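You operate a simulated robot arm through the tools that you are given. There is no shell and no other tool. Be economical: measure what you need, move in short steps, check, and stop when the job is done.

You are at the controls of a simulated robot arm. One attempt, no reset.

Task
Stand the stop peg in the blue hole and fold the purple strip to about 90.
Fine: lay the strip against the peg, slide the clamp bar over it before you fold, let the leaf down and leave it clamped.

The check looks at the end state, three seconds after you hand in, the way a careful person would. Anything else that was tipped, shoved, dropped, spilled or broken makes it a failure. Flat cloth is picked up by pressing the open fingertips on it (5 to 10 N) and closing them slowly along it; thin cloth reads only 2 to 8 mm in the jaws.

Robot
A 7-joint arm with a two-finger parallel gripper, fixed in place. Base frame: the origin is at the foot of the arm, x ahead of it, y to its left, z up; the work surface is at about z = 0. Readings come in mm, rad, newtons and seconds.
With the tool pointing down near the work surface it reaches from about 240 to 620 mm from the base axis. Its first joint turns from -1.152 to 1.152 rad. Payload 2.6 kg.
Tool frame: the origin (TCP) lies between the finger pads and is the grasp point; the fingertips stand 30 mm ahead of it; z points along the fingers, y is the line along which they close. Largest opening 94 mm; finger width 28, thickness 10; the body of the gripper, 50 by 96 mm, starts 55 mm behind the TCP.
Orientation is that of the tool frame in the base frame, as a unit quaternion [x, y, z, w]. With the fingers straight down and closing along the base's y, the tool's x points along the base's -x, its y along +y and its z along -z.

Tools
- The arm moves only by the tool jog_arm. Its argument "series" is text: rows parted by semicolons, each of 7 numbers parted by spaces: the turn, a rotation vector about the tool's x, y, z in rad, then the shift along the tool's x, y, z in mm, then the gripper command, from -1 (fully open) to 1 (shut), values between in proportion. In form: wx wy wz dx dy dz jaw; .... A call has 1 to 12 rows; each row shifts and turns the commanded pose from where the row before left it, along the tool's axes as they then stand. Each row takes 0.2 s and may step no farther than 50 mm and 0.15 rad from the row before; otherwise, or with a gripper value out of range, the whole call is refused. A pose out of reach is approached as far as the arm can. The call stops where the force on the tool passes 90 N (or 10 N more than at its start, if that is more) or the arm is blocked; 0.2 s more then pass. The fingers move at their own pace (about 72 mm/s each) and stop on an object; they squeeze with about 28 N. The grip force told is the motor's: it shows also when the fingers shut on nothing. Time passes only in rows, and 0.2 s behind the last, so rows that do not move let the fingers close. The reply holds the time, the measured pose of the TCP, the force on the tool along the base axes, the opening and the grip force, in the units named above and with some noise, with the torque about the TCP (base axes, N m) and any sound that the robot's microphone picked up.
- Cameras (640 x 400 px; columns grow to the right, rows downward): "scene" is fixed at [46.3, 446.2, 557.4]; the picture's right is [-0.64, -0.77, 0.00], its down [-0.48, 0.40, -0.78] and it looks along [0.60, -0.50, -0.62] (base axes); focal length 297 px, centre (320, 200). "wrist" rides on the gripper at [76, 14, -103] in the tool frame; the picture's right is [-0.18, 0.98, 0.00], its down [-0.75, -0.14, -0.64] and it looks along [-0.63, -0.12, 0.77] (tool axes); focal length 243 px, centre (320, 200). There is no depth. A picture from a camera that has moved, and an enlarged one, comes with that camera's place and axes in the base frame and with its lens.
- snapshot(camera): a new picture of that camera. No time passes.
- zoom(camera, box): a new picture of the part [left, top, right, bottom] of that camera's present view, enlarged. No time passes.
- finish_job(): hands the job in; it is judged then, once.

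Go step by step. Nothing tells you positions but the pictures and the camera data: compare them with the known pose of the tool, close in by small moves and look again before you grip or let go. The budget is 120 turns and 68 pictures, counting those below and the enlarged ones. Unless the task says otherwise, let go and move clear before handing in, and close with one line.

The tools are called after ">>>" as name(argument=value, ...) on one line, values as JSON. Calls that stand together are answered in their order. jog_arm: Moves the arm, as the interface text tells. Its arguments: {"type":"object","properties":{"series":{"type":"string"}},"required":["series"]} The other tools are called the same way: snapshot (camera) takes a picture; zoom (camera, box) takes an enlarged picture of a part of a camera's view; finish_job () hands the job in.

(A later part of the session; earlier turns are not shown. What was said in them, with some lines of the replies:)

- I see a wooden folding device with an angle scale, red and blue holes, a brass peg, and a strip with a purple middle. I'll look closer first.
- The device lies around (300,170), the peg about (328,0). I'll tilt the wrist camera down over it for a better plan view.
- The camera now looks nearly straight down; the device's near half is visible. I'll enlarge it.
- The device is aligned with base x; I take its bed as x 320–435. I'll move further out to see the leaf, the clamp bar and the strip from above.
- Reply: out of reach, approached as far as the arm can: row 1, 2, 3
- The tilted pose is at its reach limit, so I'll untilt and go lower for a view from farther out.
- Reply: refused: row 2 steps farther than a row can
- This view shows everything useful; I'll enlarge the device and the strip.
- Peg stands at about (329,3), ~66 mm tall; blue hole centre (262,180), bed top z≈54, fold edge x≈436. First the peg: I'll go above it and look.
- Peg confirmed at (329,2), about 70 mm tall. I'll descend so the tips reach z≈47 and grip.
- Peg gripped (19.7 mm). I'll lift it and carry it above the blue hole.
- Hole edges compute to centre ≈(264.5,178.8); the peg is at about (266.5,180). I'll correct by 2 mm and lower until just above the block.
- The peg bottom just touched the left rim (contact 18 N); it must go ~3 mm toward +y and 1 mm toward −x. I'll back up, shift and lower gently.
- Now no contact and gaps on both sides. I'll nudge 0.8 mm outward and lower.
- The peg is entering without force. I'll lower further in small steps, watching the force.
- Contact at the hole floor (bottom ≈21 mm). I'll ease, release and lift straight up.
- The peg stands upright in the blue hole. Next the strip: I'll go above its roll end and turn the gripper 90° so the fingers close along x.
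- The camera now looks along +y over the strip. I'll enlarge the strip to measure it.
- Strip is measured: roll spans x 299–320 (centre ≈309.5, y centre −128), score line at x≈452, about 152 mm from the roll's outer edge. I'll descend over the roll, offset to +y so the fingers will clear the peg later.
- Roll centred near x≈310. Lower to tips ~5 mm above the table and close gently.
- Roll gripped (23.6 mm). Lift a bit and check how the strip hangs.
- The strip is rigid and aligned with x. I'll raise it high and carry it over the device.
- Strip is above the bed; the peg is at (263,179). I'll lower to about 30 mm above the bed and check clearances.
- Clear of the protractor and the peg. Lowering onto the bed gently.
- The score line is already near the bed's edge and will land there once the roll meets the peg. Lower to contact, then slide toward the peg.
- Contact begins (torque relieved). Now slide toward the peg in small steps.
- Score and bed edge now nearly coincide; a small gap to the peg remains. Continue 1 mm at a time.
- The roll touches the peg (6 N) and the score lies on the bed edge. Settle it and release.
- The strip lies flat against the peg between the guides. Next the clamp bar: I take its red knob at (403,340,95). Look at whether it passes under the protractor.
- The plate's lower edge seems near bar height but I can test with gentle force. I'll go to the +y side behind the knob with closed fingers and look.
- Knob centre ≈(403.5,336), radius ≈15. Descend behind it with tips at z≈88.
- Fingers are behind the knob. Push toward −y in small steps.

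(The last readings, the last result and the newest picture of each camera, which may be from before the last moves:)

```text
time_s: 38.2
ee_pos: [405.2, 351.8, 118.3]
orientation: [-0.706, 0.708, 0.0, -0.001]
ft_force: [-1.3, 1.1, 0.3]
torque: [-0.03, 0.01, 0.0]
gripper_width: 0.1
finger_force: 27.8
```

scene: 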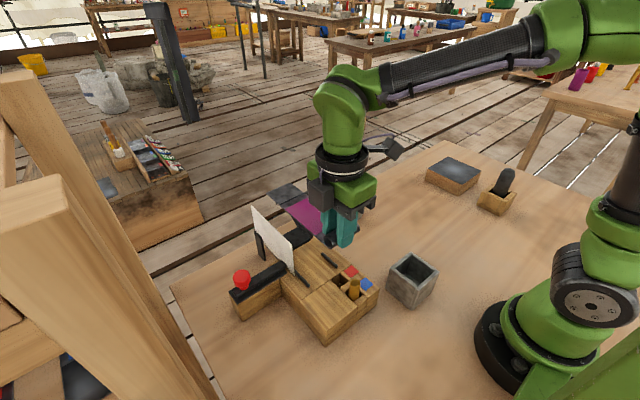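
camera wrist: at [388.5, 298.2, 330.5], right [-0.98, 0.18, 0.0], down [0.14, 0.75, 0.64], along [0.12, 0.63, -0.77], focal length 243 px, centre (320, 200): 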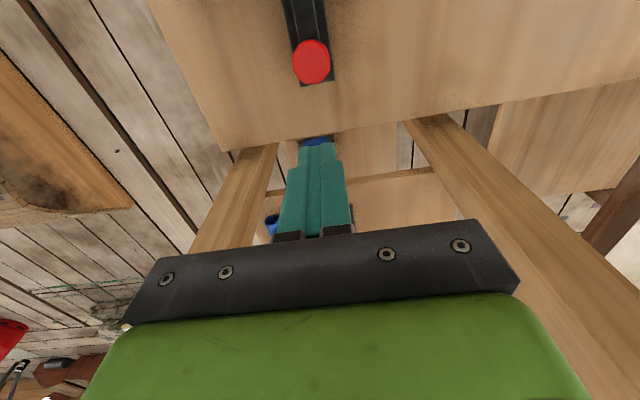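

>>> jog_arm(series="0 0 0 5 0 0 1; 0 0 0 5 0 0 1; 0 0 0 5 0 0 1; 0 0 0 0 0 0 1")

>>> zoom(camera="scene", box=[200, 180, 360, 310])

```text
time_s: 39.2
ee_pos: [403.5, 338.0, 119.7]
orientation: [0.707, -0.707, 0.0, 0.001]
ft_force: [1.2, -0.3, -0.1]
torque: [0.0, 0.02, 0.05]
gripper_width: 0.1
finger_force: 28.6
```

```text
3.08 times, centred on (280, 245) of scene
camera zoom: at [46.3, 446.2, 557.4], right [-0.64, -0.77, 0.0], down [-0.48, 0.4, -0.78], along [0.6, -0.5, -0.62], focal length 913 px, centre (443, 62)
```

zoom: 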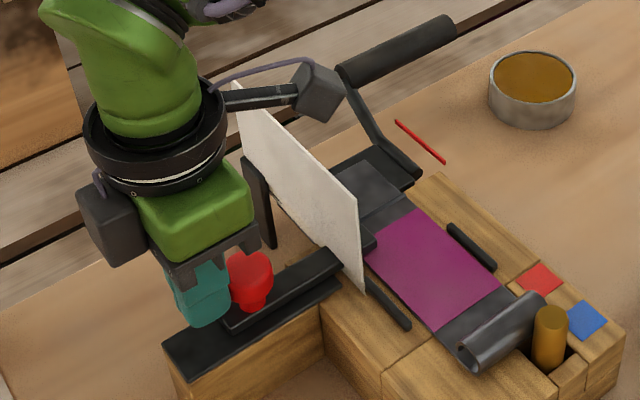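

The bar slides freely under the plate and onto the strip. Continue.

>>> jog_arm(series="0 0 0 5 0 0 1; 0 0 0 5 0 0 1; 0 0 0 5 0 0 1; 0 0 0 5 0 0 1; 0 0 0 5 0 0 1; 0 0 0 5 0 0 1; 0 0 0 5 0 0 1; 0 0 0 0 0 0 1")

>>> zoom(camera="scene", box=[200, 180, 360, 310])

```text
time_s: 41.0
ee_pos: [403.7, 301.4, 119.6]
orientation: [0.707, -0.707, -0.001, 0.0]
ft_force: [-0.7, 0.3, 0.0]
torque: [0.02, 0.0, -0.03]
gripper_width: 0.0
finger_force: 27.6
```

```text
3.08 times, centred on (280, 245) of scene
camera zoom: at [46.3, 446.2, 557.4], right [-0.64, -0.77, 0.0], down [-0.48, 0.4, -0.78], along [0.6, -0.5, -0.62], focal length 913 px, centre (443, 62)
```

zoom: 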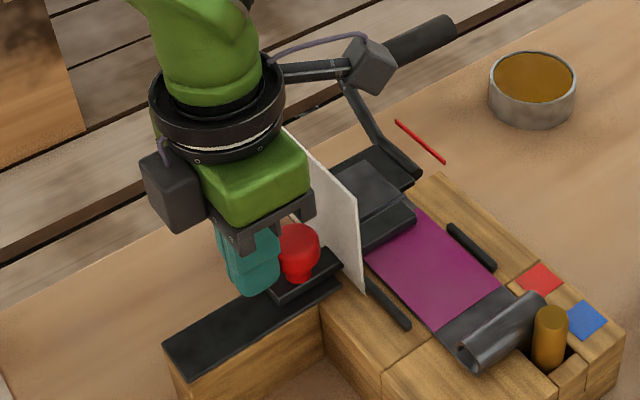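

>>> jog_arm(series="0 0 0 5 0 0 1; 0 0 0 5 0 0 1; 0 0 0 4 0 0 1; 0 0 0 3 0 0 1; 0 0 0 0 0 0 1")

>>> zoom(camera="scene", box=[240, 180, 360, 280])

```text
time_s: 42.2
ee_pos: [404.6, 285.8, 120.1]
orientation: [-0.707, 0.707, -0.001, 0.0]
ft_force: [0.8, 0.9, 0.4]
torque: [0.05, -0.02, 0.01]
gripper_width: 0.1
finger_force: 27.8
```

```text
4.00 times, centred on (300, 230) of scene
camera zoom: at [46.3, 446.2, 557.4], right [-0.64, -0.77, 0.0], down [-0.48, 0.4, -0.78], along [0.6, -0.5, -0.62], focal length 1187 px, centre (400, 80)
```

zoom: 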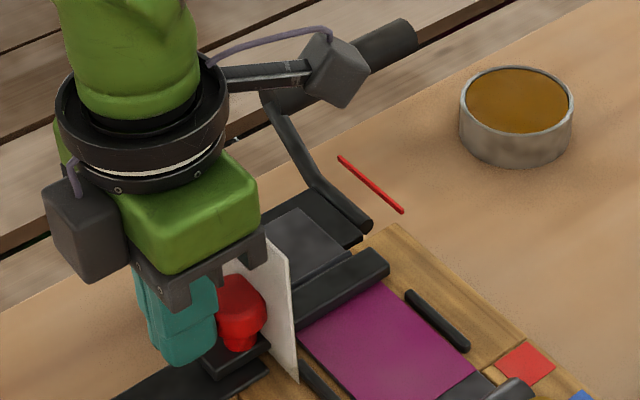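

The bar now spans the strip, with the knob near the plate. One small extra nudge to feel for the end stop.

>>> jog_arm(series="0 0 0 2 0 0 1; 0 0 0 0 0 0 1; 0 0 0 2 0 0 1; 0 0 0 0 0 0 1")

```text
time_s: 43.2
ee_pos: [403.9, 282.2, 120.1]
orientation: [0.707, -0.707, -0.001, -0.001]
ft_force: [1.8, 8.4, -3.2]
torque: [0.18, -0.01, -0.03]
gripper_width: 0.1
finger_force: 27.7
```

End stop felt at 8 N: the bar is fully home. I'll back off and fly over to the leaf handle, which I place along y at x≈533, z≈90, y 35–140.

>>> jog_arm(series="0 0 0 -15 0 0 1; 0 0 0 0 0 -40 1; 0 0 0 0 0 -40 1; 0 0 0 0 0 -40 1; 0 0 0 35.5 -21 0 0.5; 0 0 0 35.5 -21 0 0; 0 0 0 35.5 -21 0 0; 0 0 0 35.5 -21 0 0; 0 0 0 35.5 -21 0 0; 0 0 0 35.5 -21 0 0; 0 0 0 0 0 0 0")

>>> snapshot(camera="wrist")

>>> snapshot(camera="scene")

```text
time_s: 45.6
ee_pos: [529.5, 84.5, 237.7]
orientation: [0.707, -0.707, 0.0, 0.0]
ft_force: [0.0, 0.7, -0.6]
torque: [-0.02, 0.03, 0.0]
gripper_width: 46.8
finger_force: 0.1
```

```text
20 pictures are left
camera wrist: at [514.8, 7.9, 340.7], right [-0.98, 0.18, 0.0], down [0.14, 0.75, 0.64], along [0.12, 0.63, -0.77], focal length 243 px, centre (320, 200)
```

wrist: 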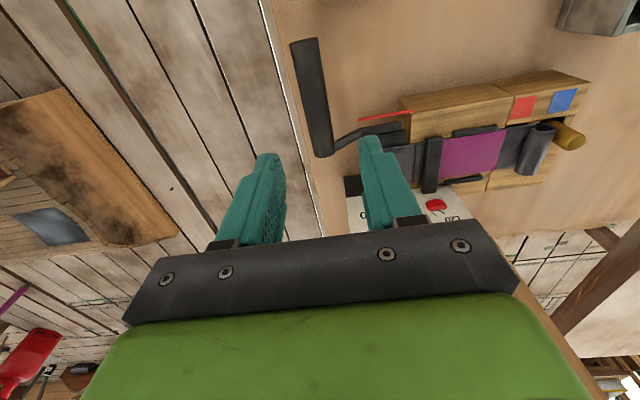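

```text
19 pictures are left
```

scene: 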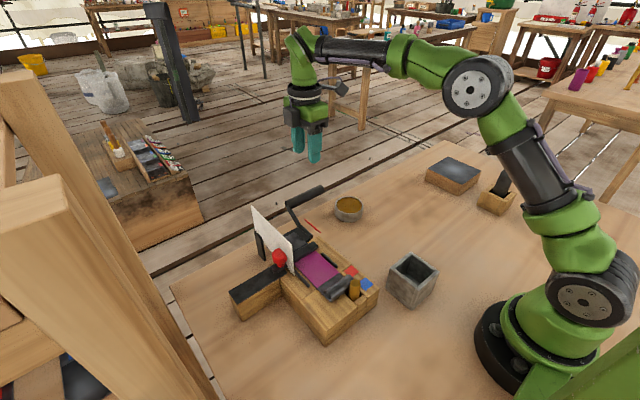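

Handle bar measured at x≈536, y 35–142. Open a bit more, descend around it at y≈77.

>>> jog_arm(series="0 0 0 8 -6 20 -0.3; 0 0 0 0 0 40 -0.3; 0 0 0 0 0 40 -0.3; 0 0 0 0 0 30 -0.3; 0 0 0 0 0 15 -0.3; 0 0 0 0 0 0 -0.3")

>>> snapshot(camera="wrist")

>>> zoom(camera="scene", box=[240, 130, 380, 260])

```text
time_s: 47.0
ee_pos: [536.5, 75.4, 93.6]
orientation: [-0.707, 0.707, -0.001, 0.0]
ft_force: [0.2, -0.1, 0.3]
torque: [-0.01, 0.01, 0.03]
gripper_width: 61.1
finger_force: 0.1
```

```text
18 pictures are left
camera wrist: at [522.7, -0.2, 196.6], right [-0.98, 0.18, 0.0], down [0.14, 0.75, 0.64], along [0.12, 0.63, -0.77], focal length 243 px, centre (320, 200)
```

wrist: 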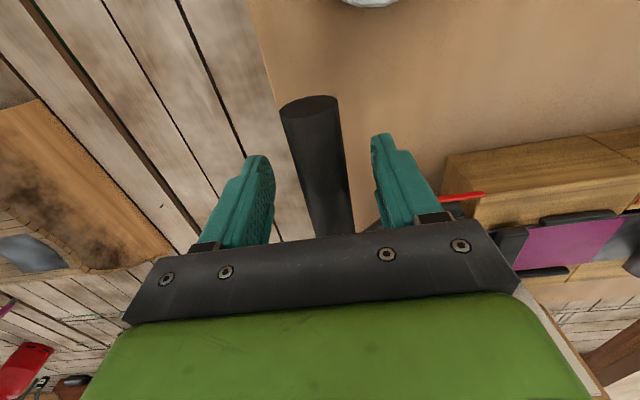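

```text
3.08 times, centred on (310, 195) of scene
camera zoom: at [46.3, 446.2, 557.4], right [-0.64, -0.77, 0.0], down [-0.48, 0.4, -0.78], along [0.6, -0.5, -0.62], focal length 913 px, centre (351, 215)
```

zoom: 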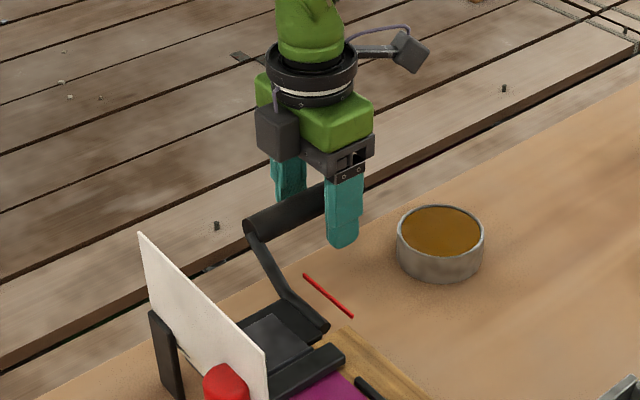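

The bar is centred between the fingers. Close on it.

>>> jog_arm(series="0 0 0 0 0 2 0.2; 0 0 0 0 0 0 0.4; 0 0 0 0 0 0 0.55; 0 0 0 0 0 0 0.7; 0 0 0 0 0 0 1; 0 0 0 0 0 0 1")

```text
time_s: 48.4
ee_pos: [534.1, 75.0, 92.1]
orientation: [-0.706, 0.709, 0.003, -0.003]
ft_force: [-30.6, -4.3, 6.3]
torque: [0.07, -0.03, 0.27]
gripper_width: 29.8
finger_force: 44.6
```

Gripped at 30 mm, with a 30 N sideways load: the bar's centre is a little nearer. Shift −2 mm to relax.

>>> jog_arm(series="0 0 0 0 1.5 0 1; 0 0 0 0 0 0 1")

```text
time_s: 49.0
ee_pos: [534.6, 75.5, 90.4]
orientation: [-0.707, 0.708, 0.001, 0.0]
ft_force: [-14.6, 0.0, 0.1]
torque: [0.04, 0.13, -0.11]
gripper_width: 30.1
finger_force: 44.7
```

>>> jog_arm(series="0 0 0 0 1.4 0 1; 0 0 0 0 0 0 1")

```text
time_s: 49.6
ee_pos: [534.8, 76.5, 92.2]
orientation: [0.708, -0.706, 0.0, -0.002]
ft_force: [-3.8, 6.2, -7.0]
torque: [-0.36, -0.26, -0.26]
gripper_width: 30.1
finger_force: 45.4
```

Nearly unloaded now. Begin lifting the leaf along the arc about the hinge (≈(429,60), radius ≈109) in small steps.

>>> jog_arm(series="0 0 0 0 3.8 -10.7 1; 0 0 0 0 4.9 -10.3 1; 0 0 0 0 0 0 1")

```text
time_s: 50.4
ee_pos: [526.6, 76.0, 115.3]
orientation: [0.708, -0.706, 0.003, -0.002]
ft_force: [20.6, 7.8, 4.5]
torque: [0.53, -0.32, 0.07]
gripper_width: 29.9
finger_force: 45.2
```

>>> jog_arm(series="0 0 0 0 3.6 -10 1; 0 0 0 0 6.2 -9.3 1; 0 0 0 0 0 0 1")

```text
time_s: 51.2
ee_pos: [516.3, 75.6, 132.5]
orientation: [0.707, -0.707, 0.001, -0.001]
ft_force: [17.0, 4.5, 8.1]
torque: [0.37, -0.19, 0.15]
gripper_width: 28.9
finger_force: 44.9
```

>>> jog_arm(series="0 0 0 0 5.8 -9.6 1; 0 0 0 0 8 -8 1; 0 0 0 0 0 0 1")

>>> zoom(camera="scene", box=[240, 150, 360, 260])

```text
time_s: 52.0
ee_pos: [501.8, 75.6, 152.4]
orientation: [-0.707, 0.707, -0.003, 0.003]
ft_force: [18.0, 2.3, 16.9]
torque: [-0.7, -0.16, -0.12]
gripper_width: 27.2
finger_force: 44.6
```

```text
3.64 times, centred on (300, 205) of scene
camera zoom: at [46.2, 446.2, 557.4], right [-0.64, -0.77, 0.0], down [-0.48, 0.4, -0.78], along [0.6, -0.5, -0.62], focal length 1079 px, centre (393, 182)
```

zoom: 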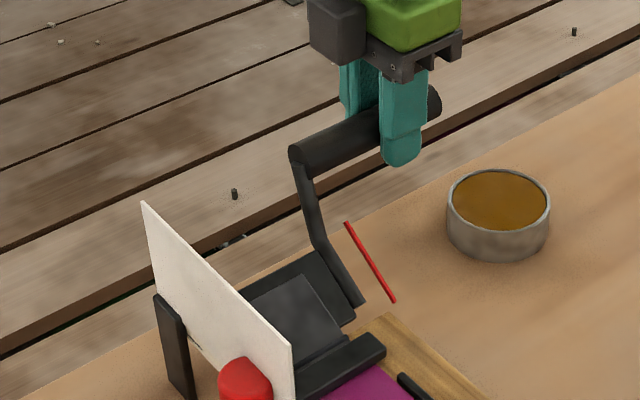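

The red needle turns with the leaf, so it works as the pointer. About 37° so far; continue with slightly larger radius.

>>> jog_arm(series="0 0 0 0 7.5 -9.6 1; 0 0 0 0 9.2 -6.3 1; 0 0 0 0 0 0 1")

```text
time_s: 52.8
ee_pos: [484.5, 76.1, 166.6]
orientation: [-0.707, 0.708, -0.001, 0.001]
ft_force: [11.2, -1.8, 5.4]
torque: [0.0, -0.58, 0.11]
gripper_width: 25.4
finger_force: 45.0
```

Grip width is shrinking; check whether the bar is slipping in the fingers.

>>> zoom(camera="scene", box=[240, 140, 360, 240])

>>> zoom(camera="wrist", box=[200, 60, 620, 260])

```text
4.00 times, centred on (300, 190) of scene
camera zoom: at [46.3, 446.2, 557.4], right [-0.64, -0.77, 0.0], down [-0.48, 0.4, -0.78], along [0.6, -0.5, -0.62], focal length 1187 px, centre (400, 240)
```

zoom: 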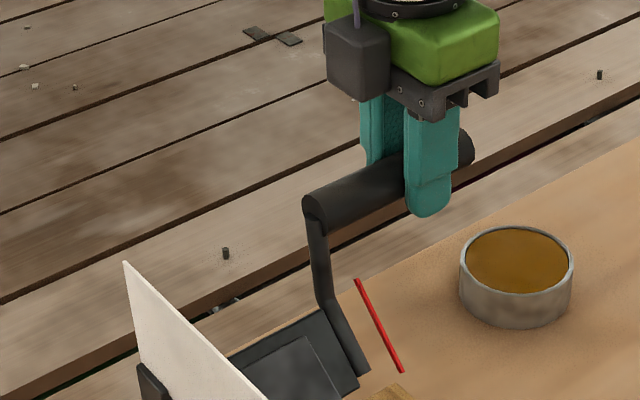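

```text
1.52 times, centred on (410, 160) of wrist
camera zoom: at [468.8, -0.3, 270.3], right [-0.98, 0.18, 0.0], down [0.14, 0.75, 0.64], along [0.12, 0.63, -0.77], focal length 370 px, centre (183, 261)
```

zoom: 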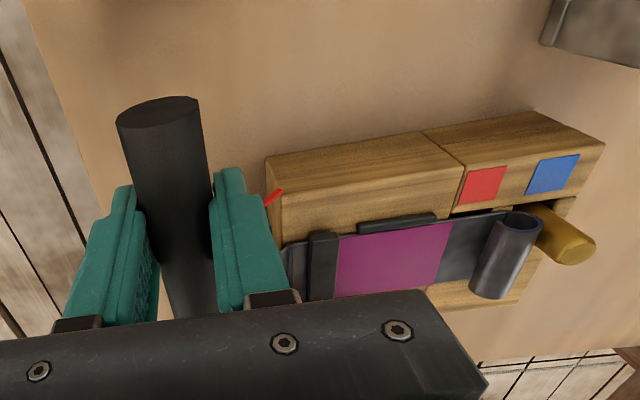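

The bar is held well; it's just polygonal. Continue the arc.

>>> jog_arm(series="0 0 0 0 9.8 -5.3 1; 0 0 0 0 10.4 -4.1 1; 0 0 0 0 0 0 1")

```text
time_s: 53.6
ee_pos: [463.5, 76.2, 176.0]
orientation: [-0.707, 0.708, 0.0, 0.0]
ft_force: [8.7, -9.3, 6.9]
torque: [-0.17, -0.51, 0.27]
gripper_width: 25.5
finger_force: 45.0
```

>>> jog_arm(series="0 0 0 0 10.7 -3 1; 0 0 0 0 11.1 -1.9 1; 0 0 0 0 0 0 1")

```text
time_s: 54.4
ee_pos: [441.2, 76.4, 179.3]
orientation: [-0.706, 0.708, 0.0, 0.0]
ft_force: [7.3, -5.8, 8.8]
torque: [-0.45, -0.51, 0.06]
gripper_width: 25.7
finger_force: 45.2
```

About 73° by my reckoning. Continue, then read the pointer.

>>> jog_arm(series="0 0 0 0 11.2 -0.8 1; 0 0 0 0 11.2 0.4 1; 0 0 0 0 0 0 1")

>>> zoom(camera="scene", box=[220, 140, 380, 290])

>>> snapshot(camera="wrist")

```text
time_s: 55.2
ee_pos: [419.2, 76.1, 180.8]
orientation: [-0.707, 0.707, 0.001, 0.0]
ft_force: [3.6, 1.3, 10.0]
torque: [-0.04, -0.37, -0.07]
gripper_width: 25.6
finger_force: 45.0
```

```text
2.67 times, centred on (300, 215) of scene
camera zoom: at [46.3, 446.2, 557.4], right [-0.64, -0.77, 0.0], down [-0.48, 0.4, -0.78], along [0.6, -0.5, -0.62], focal length 792 px, centre (373, 160)
```

zoom: 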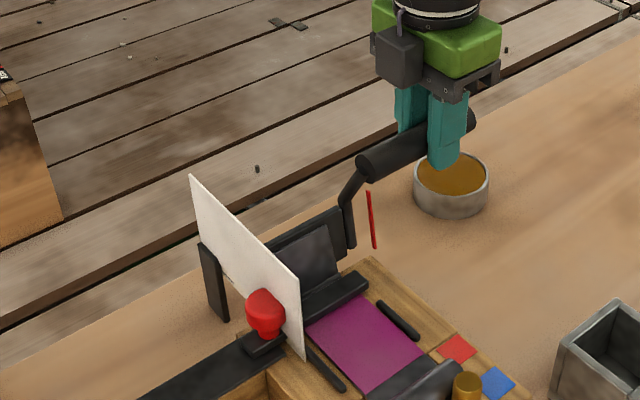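

```text
12 pictures are left
camera wrist: at [404.4, 0.3, 282.9], right [-0.98, 0.18, 0.0], down [0.14, 0.75, 0.64], along [0.12, 0.63, -0.77], focal length 243 px, centre (320, 200)
```

wrist: 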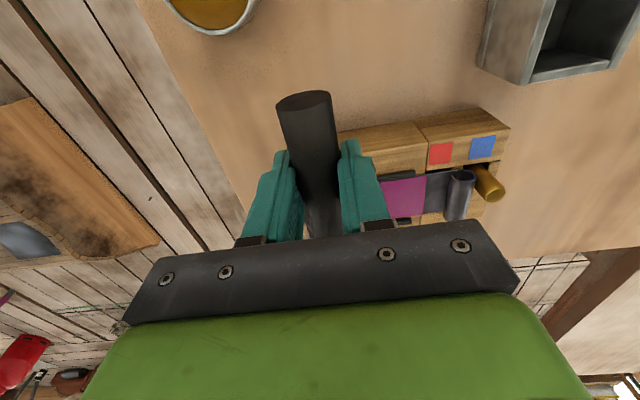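

Pointer reads about 84°. Go to roughly 93° to allow for a little spring-back, then lower and compare.

>>> jog_arm(series="0 0 0 0 7 0.4 1; 0 0 0 0 8 1.2 1; 0 0 0 0 0 0 1; 0 0 0 0 0 0 1")

>>> zoom(camera="scene", box=[270, 170, 350, 260])

```text
time_s: 56.2
ee_pos: [404.6, 76.0, 177.6]
orientation: [0.707, -0.707, -0.001, 0.0]
ft_force: [4.6, 3.1, -4.5]
torque: [0.35, -0.4, 0.1]
gripper_width: 25.4
finger_force: 44.6
```

```text
4.44 times, centred on (310, 215) of scene
camera zoom: at [46.3, 446.2, 557.4], right [-0.64, -0.77, 0.0], down [-0.48, 0.4, -0.78], along [0.6, -0.5, -0.62], focal length 1319 px, centre (364, 133)
```

zoom: 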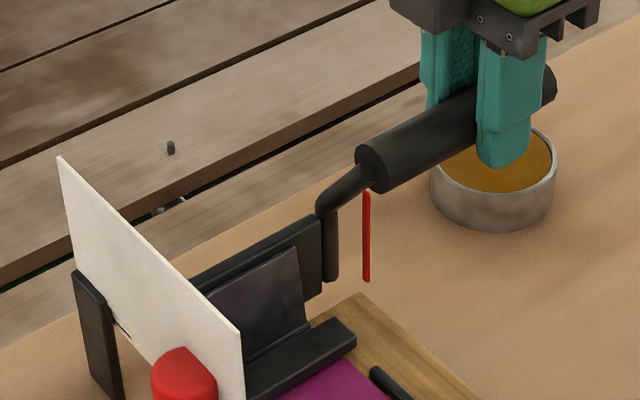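

Pointer stands vertical (≈91–92°). Lower the leaf about 30° and see the flap's spring-back.

>>> jog_arm(series="0 0 0 0 -11.1 -1.9 1; 0 0 0 0 -11.2 -0.8 1; 0 0 0 0 -11.3 0.4 1; 0 0 0 0 -11.1 1.6 1; 0 0 0 0 -10.9 2.7 1; 0 0 0 0 0 0 1")

>>> zoom(camera="scene", box=[270, 170, 350, 260])

```text
time_s: 57.6
ee_pos: [460.7, 75.7, 175.6]
orientation: [0.707, -0.707, 0.0, -0.001]
ft_force: [0.2, 3.4, 7.5]
torque: [0.37, 0.35, -0.13]
gripper_width: 25.5
finger_force: 45.2
```

```text
4.44 times, centred on (310, 215) of scene
camera zoom: at [46.3, 446.2, 557.4], right [-0.64, -0.77, 0.0], down [-0.48, 0.4, -0.78], along [0.6, -0.5, -0.62], focal length 1319 px, centre (364, 133)
```

zoom: 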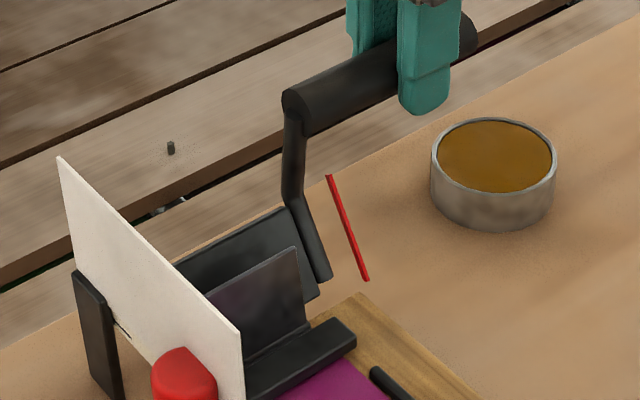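

The flap appears a few degrees short of vertical. Enlarge to measure.

>>> zoom(camera="scene", box=[310, 210, 350, 250])

```text
10.00 times, centred on (330, 230) of scene
camera zoom: at [46.3, 446.2, 557.4], right [-0.64, -0.77, 0.0], down [-0.48, 0.4, -0.78], along [0.6, -0.5, -0.62], focal length 2968 px, centre (220, -100)
```

zoom: 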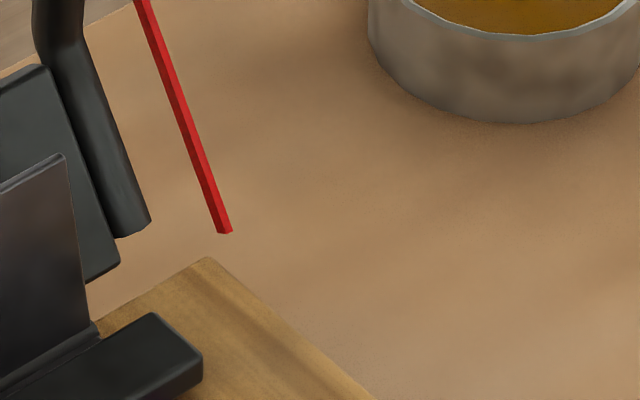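

The flap sprang back to about 82–83°, roughly 8°. I'll refold to a pointer reading of about 98–99°.

>>> jog_arm(series="0 0 0 0 10.9 -2.7 1; 0 0 0 0 11.1 -1.6 1; 0 0 0 0 11.3 -0.4 1; 0 0 0 0 11.2 0.8 1; 0 0 0 0 11.1 1.9 1; 0 0 0 0 7.2 2.0 1; 0 0 0 0 7 2.4 1; 0 0 0 0 0 0 1; 0 0 0 0 0 0 1")

>>> zoom(camera="scene", box=[300, 190, 350, 240])

```text
time_s: 59.6
ee_pos: [391.1, 75.5, 174.4]
orientation: [0.707, -0.707, 0.0, 0.0]
ft_force: [3.1, 4.8, 1.3]
torque: [0.11, -0.38, 0.14]
gripper_width: 25.6
finger_force: 44.7
```

```text
8.00 times, centred on (325, 215) of scene
camera zoom: at [46.3, 446.2, 557.4], right [-0.64, -0.77, 0.0], down [-0.48, 0.4, -0.78], along [0.6, -0.5, -0.62], focal length 2374 px, centre (280, 80)
```

zoom: 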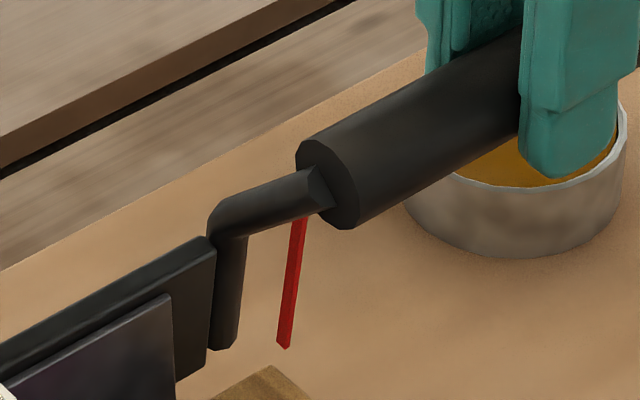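

Pointer ≈99°. Let the leaf down partway and measure the flap again.

>>> jog_arm(series="0 0 0 0 -7 -2.4 1; 0 0 0 0 -7.2 -2 1; 0 0 0 0 -11.1 -1.9 1; 0 0 0 0 -11.2 -0.8 1; 0 0 0 0 -11.3 0.4 1; 0 0 0 0 -11.1 1.6 1; 0 0 0 0 -10.9 2.7 1; 0 0 0 0 0 0 1")

>>> zoom(camera="scene", box=[310, 210, 350, 250])

```text
time_s: 61.4
ee_pos: [461.6, 76.0, 177.6]
orientation: [-0.706, 0.708, -0.001, -0.001]
ft_force: [-3.8, -1.4, 1.2]
torque: [0.12, 0.41, 0.19]
gripper_width: 25.6
finger_force: 45.2
```

```text
10.00 times, centred on (330, 230) of scene
camera zoom: at [46.3, 446.2, 557.4], right [-0.64, -0.77, 0.0], down [-0.48, 0.4, -0.78], along [0.6, -0.5, -0.62], focal length 2968 px, centre (220, -100)
```

zoom: 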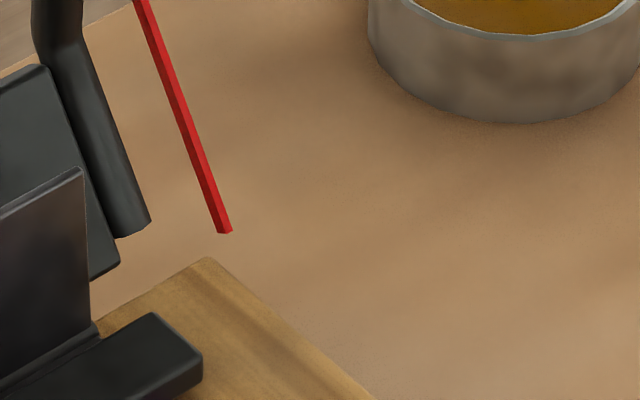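

The flap edge now matches true vertical: ~90°. Let the leaf down the rest of the way.

>>> jog_arm(series="0 0 0 0 -10.6 3.8 1; 0 0 0 0 -10.1 5 1; 0 0 0 0 -9.6 5.9 1; 0 0 0 0 -8.8 7 1; 0 0 0 0 -8.1 7.8 1; 0 0 0 0 -7.3 8.6 1; 0 0 0 0 -6.2 9.3 1; 0 0 0 0 0 0 1")

```text
time_s: 63.2
ee_pos: [521.5, 75.9, 132.9]
orientation: [0.707, -0.707, 0.002, -0.003]
ft_force: [14.0, 1.6, 11.6]
torque: [0.16, 0.23, -0.13]
gripper_width: 25.7
finger_force: 45.1
```

>>> jog_arm(series="0 0 0 0 -6.2 9.6 1; 0 0 0 0 -4.4 10.4 1; 0 0 0 0 0 0 1")

```text
time_s: 64.0
ee_pos: [530.9, 75.1, 111.0]
orientation: [-0.707, 0.707, 0.0, 0.001]
ft_force: [15.6, 1.8, 7.8]
torque: [0.12, 0.16, 0.05]
gripper_width: 26.0
finger_force: 44.6
```

>>> jog_arm(series="0 0 0 0 -4 9 1; 0 0 0 0 -1.5 5 1; 0 0 0 0 -0.5 3 1; 0 0 0 0 0 0 1")

```text
time_s: 65.1
ee_pos: [535.7, 74.1, 99.5]
orientation: [-0.704, 0.71, 0.004, -0.002]
ft_force: [-12.1, -4.1, 12.5]
torque: [0.08, 0.27, 0.73]
gripper_width: 25.7
finger_force: 44.9
stopped in row 4: the force on the tool passed its limit at 90 N (the readings are from after the stop); the commanded pose is now the measured one
```

Force limit reached: probably the leaf met its rest stop. Look before doing more.

>>> zoom(camera="scene", box=[230, 150, 390, 310])

```text
2.50 times, centred on (310, 230) of scene
camera zoom: at [46.3, 446.2, 557.4], right [-0.64, -0.77, 0.0], down [-0.48, 0.4, -0.78], along [0.6, -0.5, -0.62], focal length 742 px, centre (345, 125)
```

zoom: 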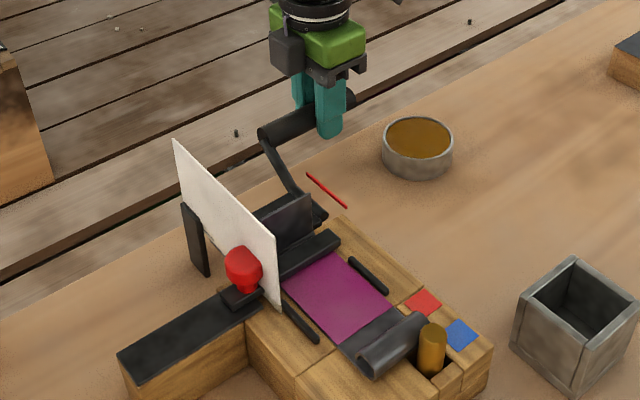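

The pointer is back at its original place, so the leaf is fully down; flap, clamp and peg look right. Release the handle and move up.

>>> jog_arm(series="0 0 0 0 0 0 0.4; 0 0 0 0 0 0 0.1; 0 0 0 0 0 0 -0.1; 0 0 0 0 0 0 -0.2; 0 0 0 0 0 -15 -0.2; 0 0 0 0 0 -40 -0.2; 0 0 0 0 0 -40 -0.2; 0 0 0 0 0 -40 -0.2; 0 0 0 0 0 0 -0.2")

>>> zoom(camera="scene", box=[230, 150, 430, 310])

>>> zoom(camera="scene", box=[310, 210, 350, 250])

```text
time_s: 67.1
ee_pos: [536.2, 72.7, 236.1]
orientation: [-0.704, 0.71, 0.004, -0.001]
ft_force: [0.0, -1.0, -0.7]
torque: [0.01, 0.03, 0.03]
gripper_width: 56.4
finger_force: 0.0
```

```text
2.50 times, centred on (330, 230) of scene
camera zoom: at [46.3, 446.2, 557.4], right [-0.64, -0.77, 0.0], down [-0.48, 0.4, -0.78], along [0.6, -0.5, -0.62], focal length 742 px, centre (295, 125)
```

zoom: 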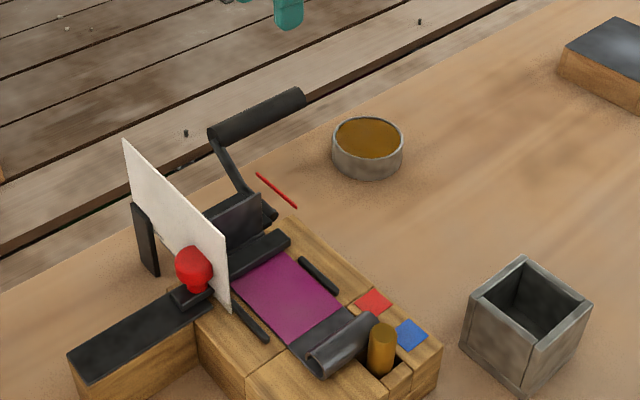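

```text
10.00 times, centred on (330, 230) of scene
camera zoom: at [46.3, 446.2, 557.4], right [-0.64, -0.77, 0.0], down [-0.48, 0.4, -0.78], along [0.6, -0.5, -0.62], focal length 2968 px, centre (220, -100)
```

zoom: 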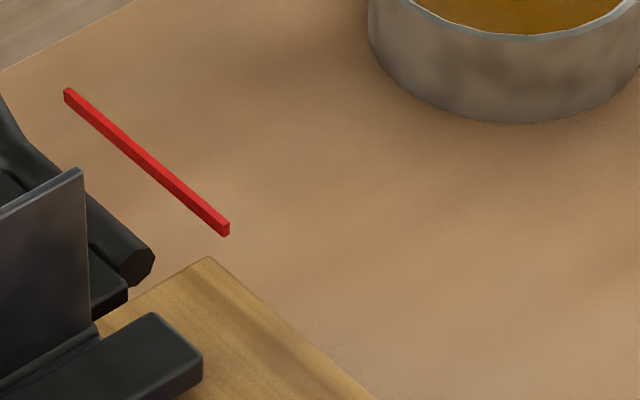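

The flap stands at about 90°, the leaf is down, the clamp bar is over the strip, the peg is upright in the blue hole, and the arm is clear. I'm handing in.

>>> finish_job()

```text
The job is handed in.
```

The job is handed in: the peg is in the blue hole and the purple strip lies against it, clamped and folded to about 90°, with the leaf let down and the arm clear.
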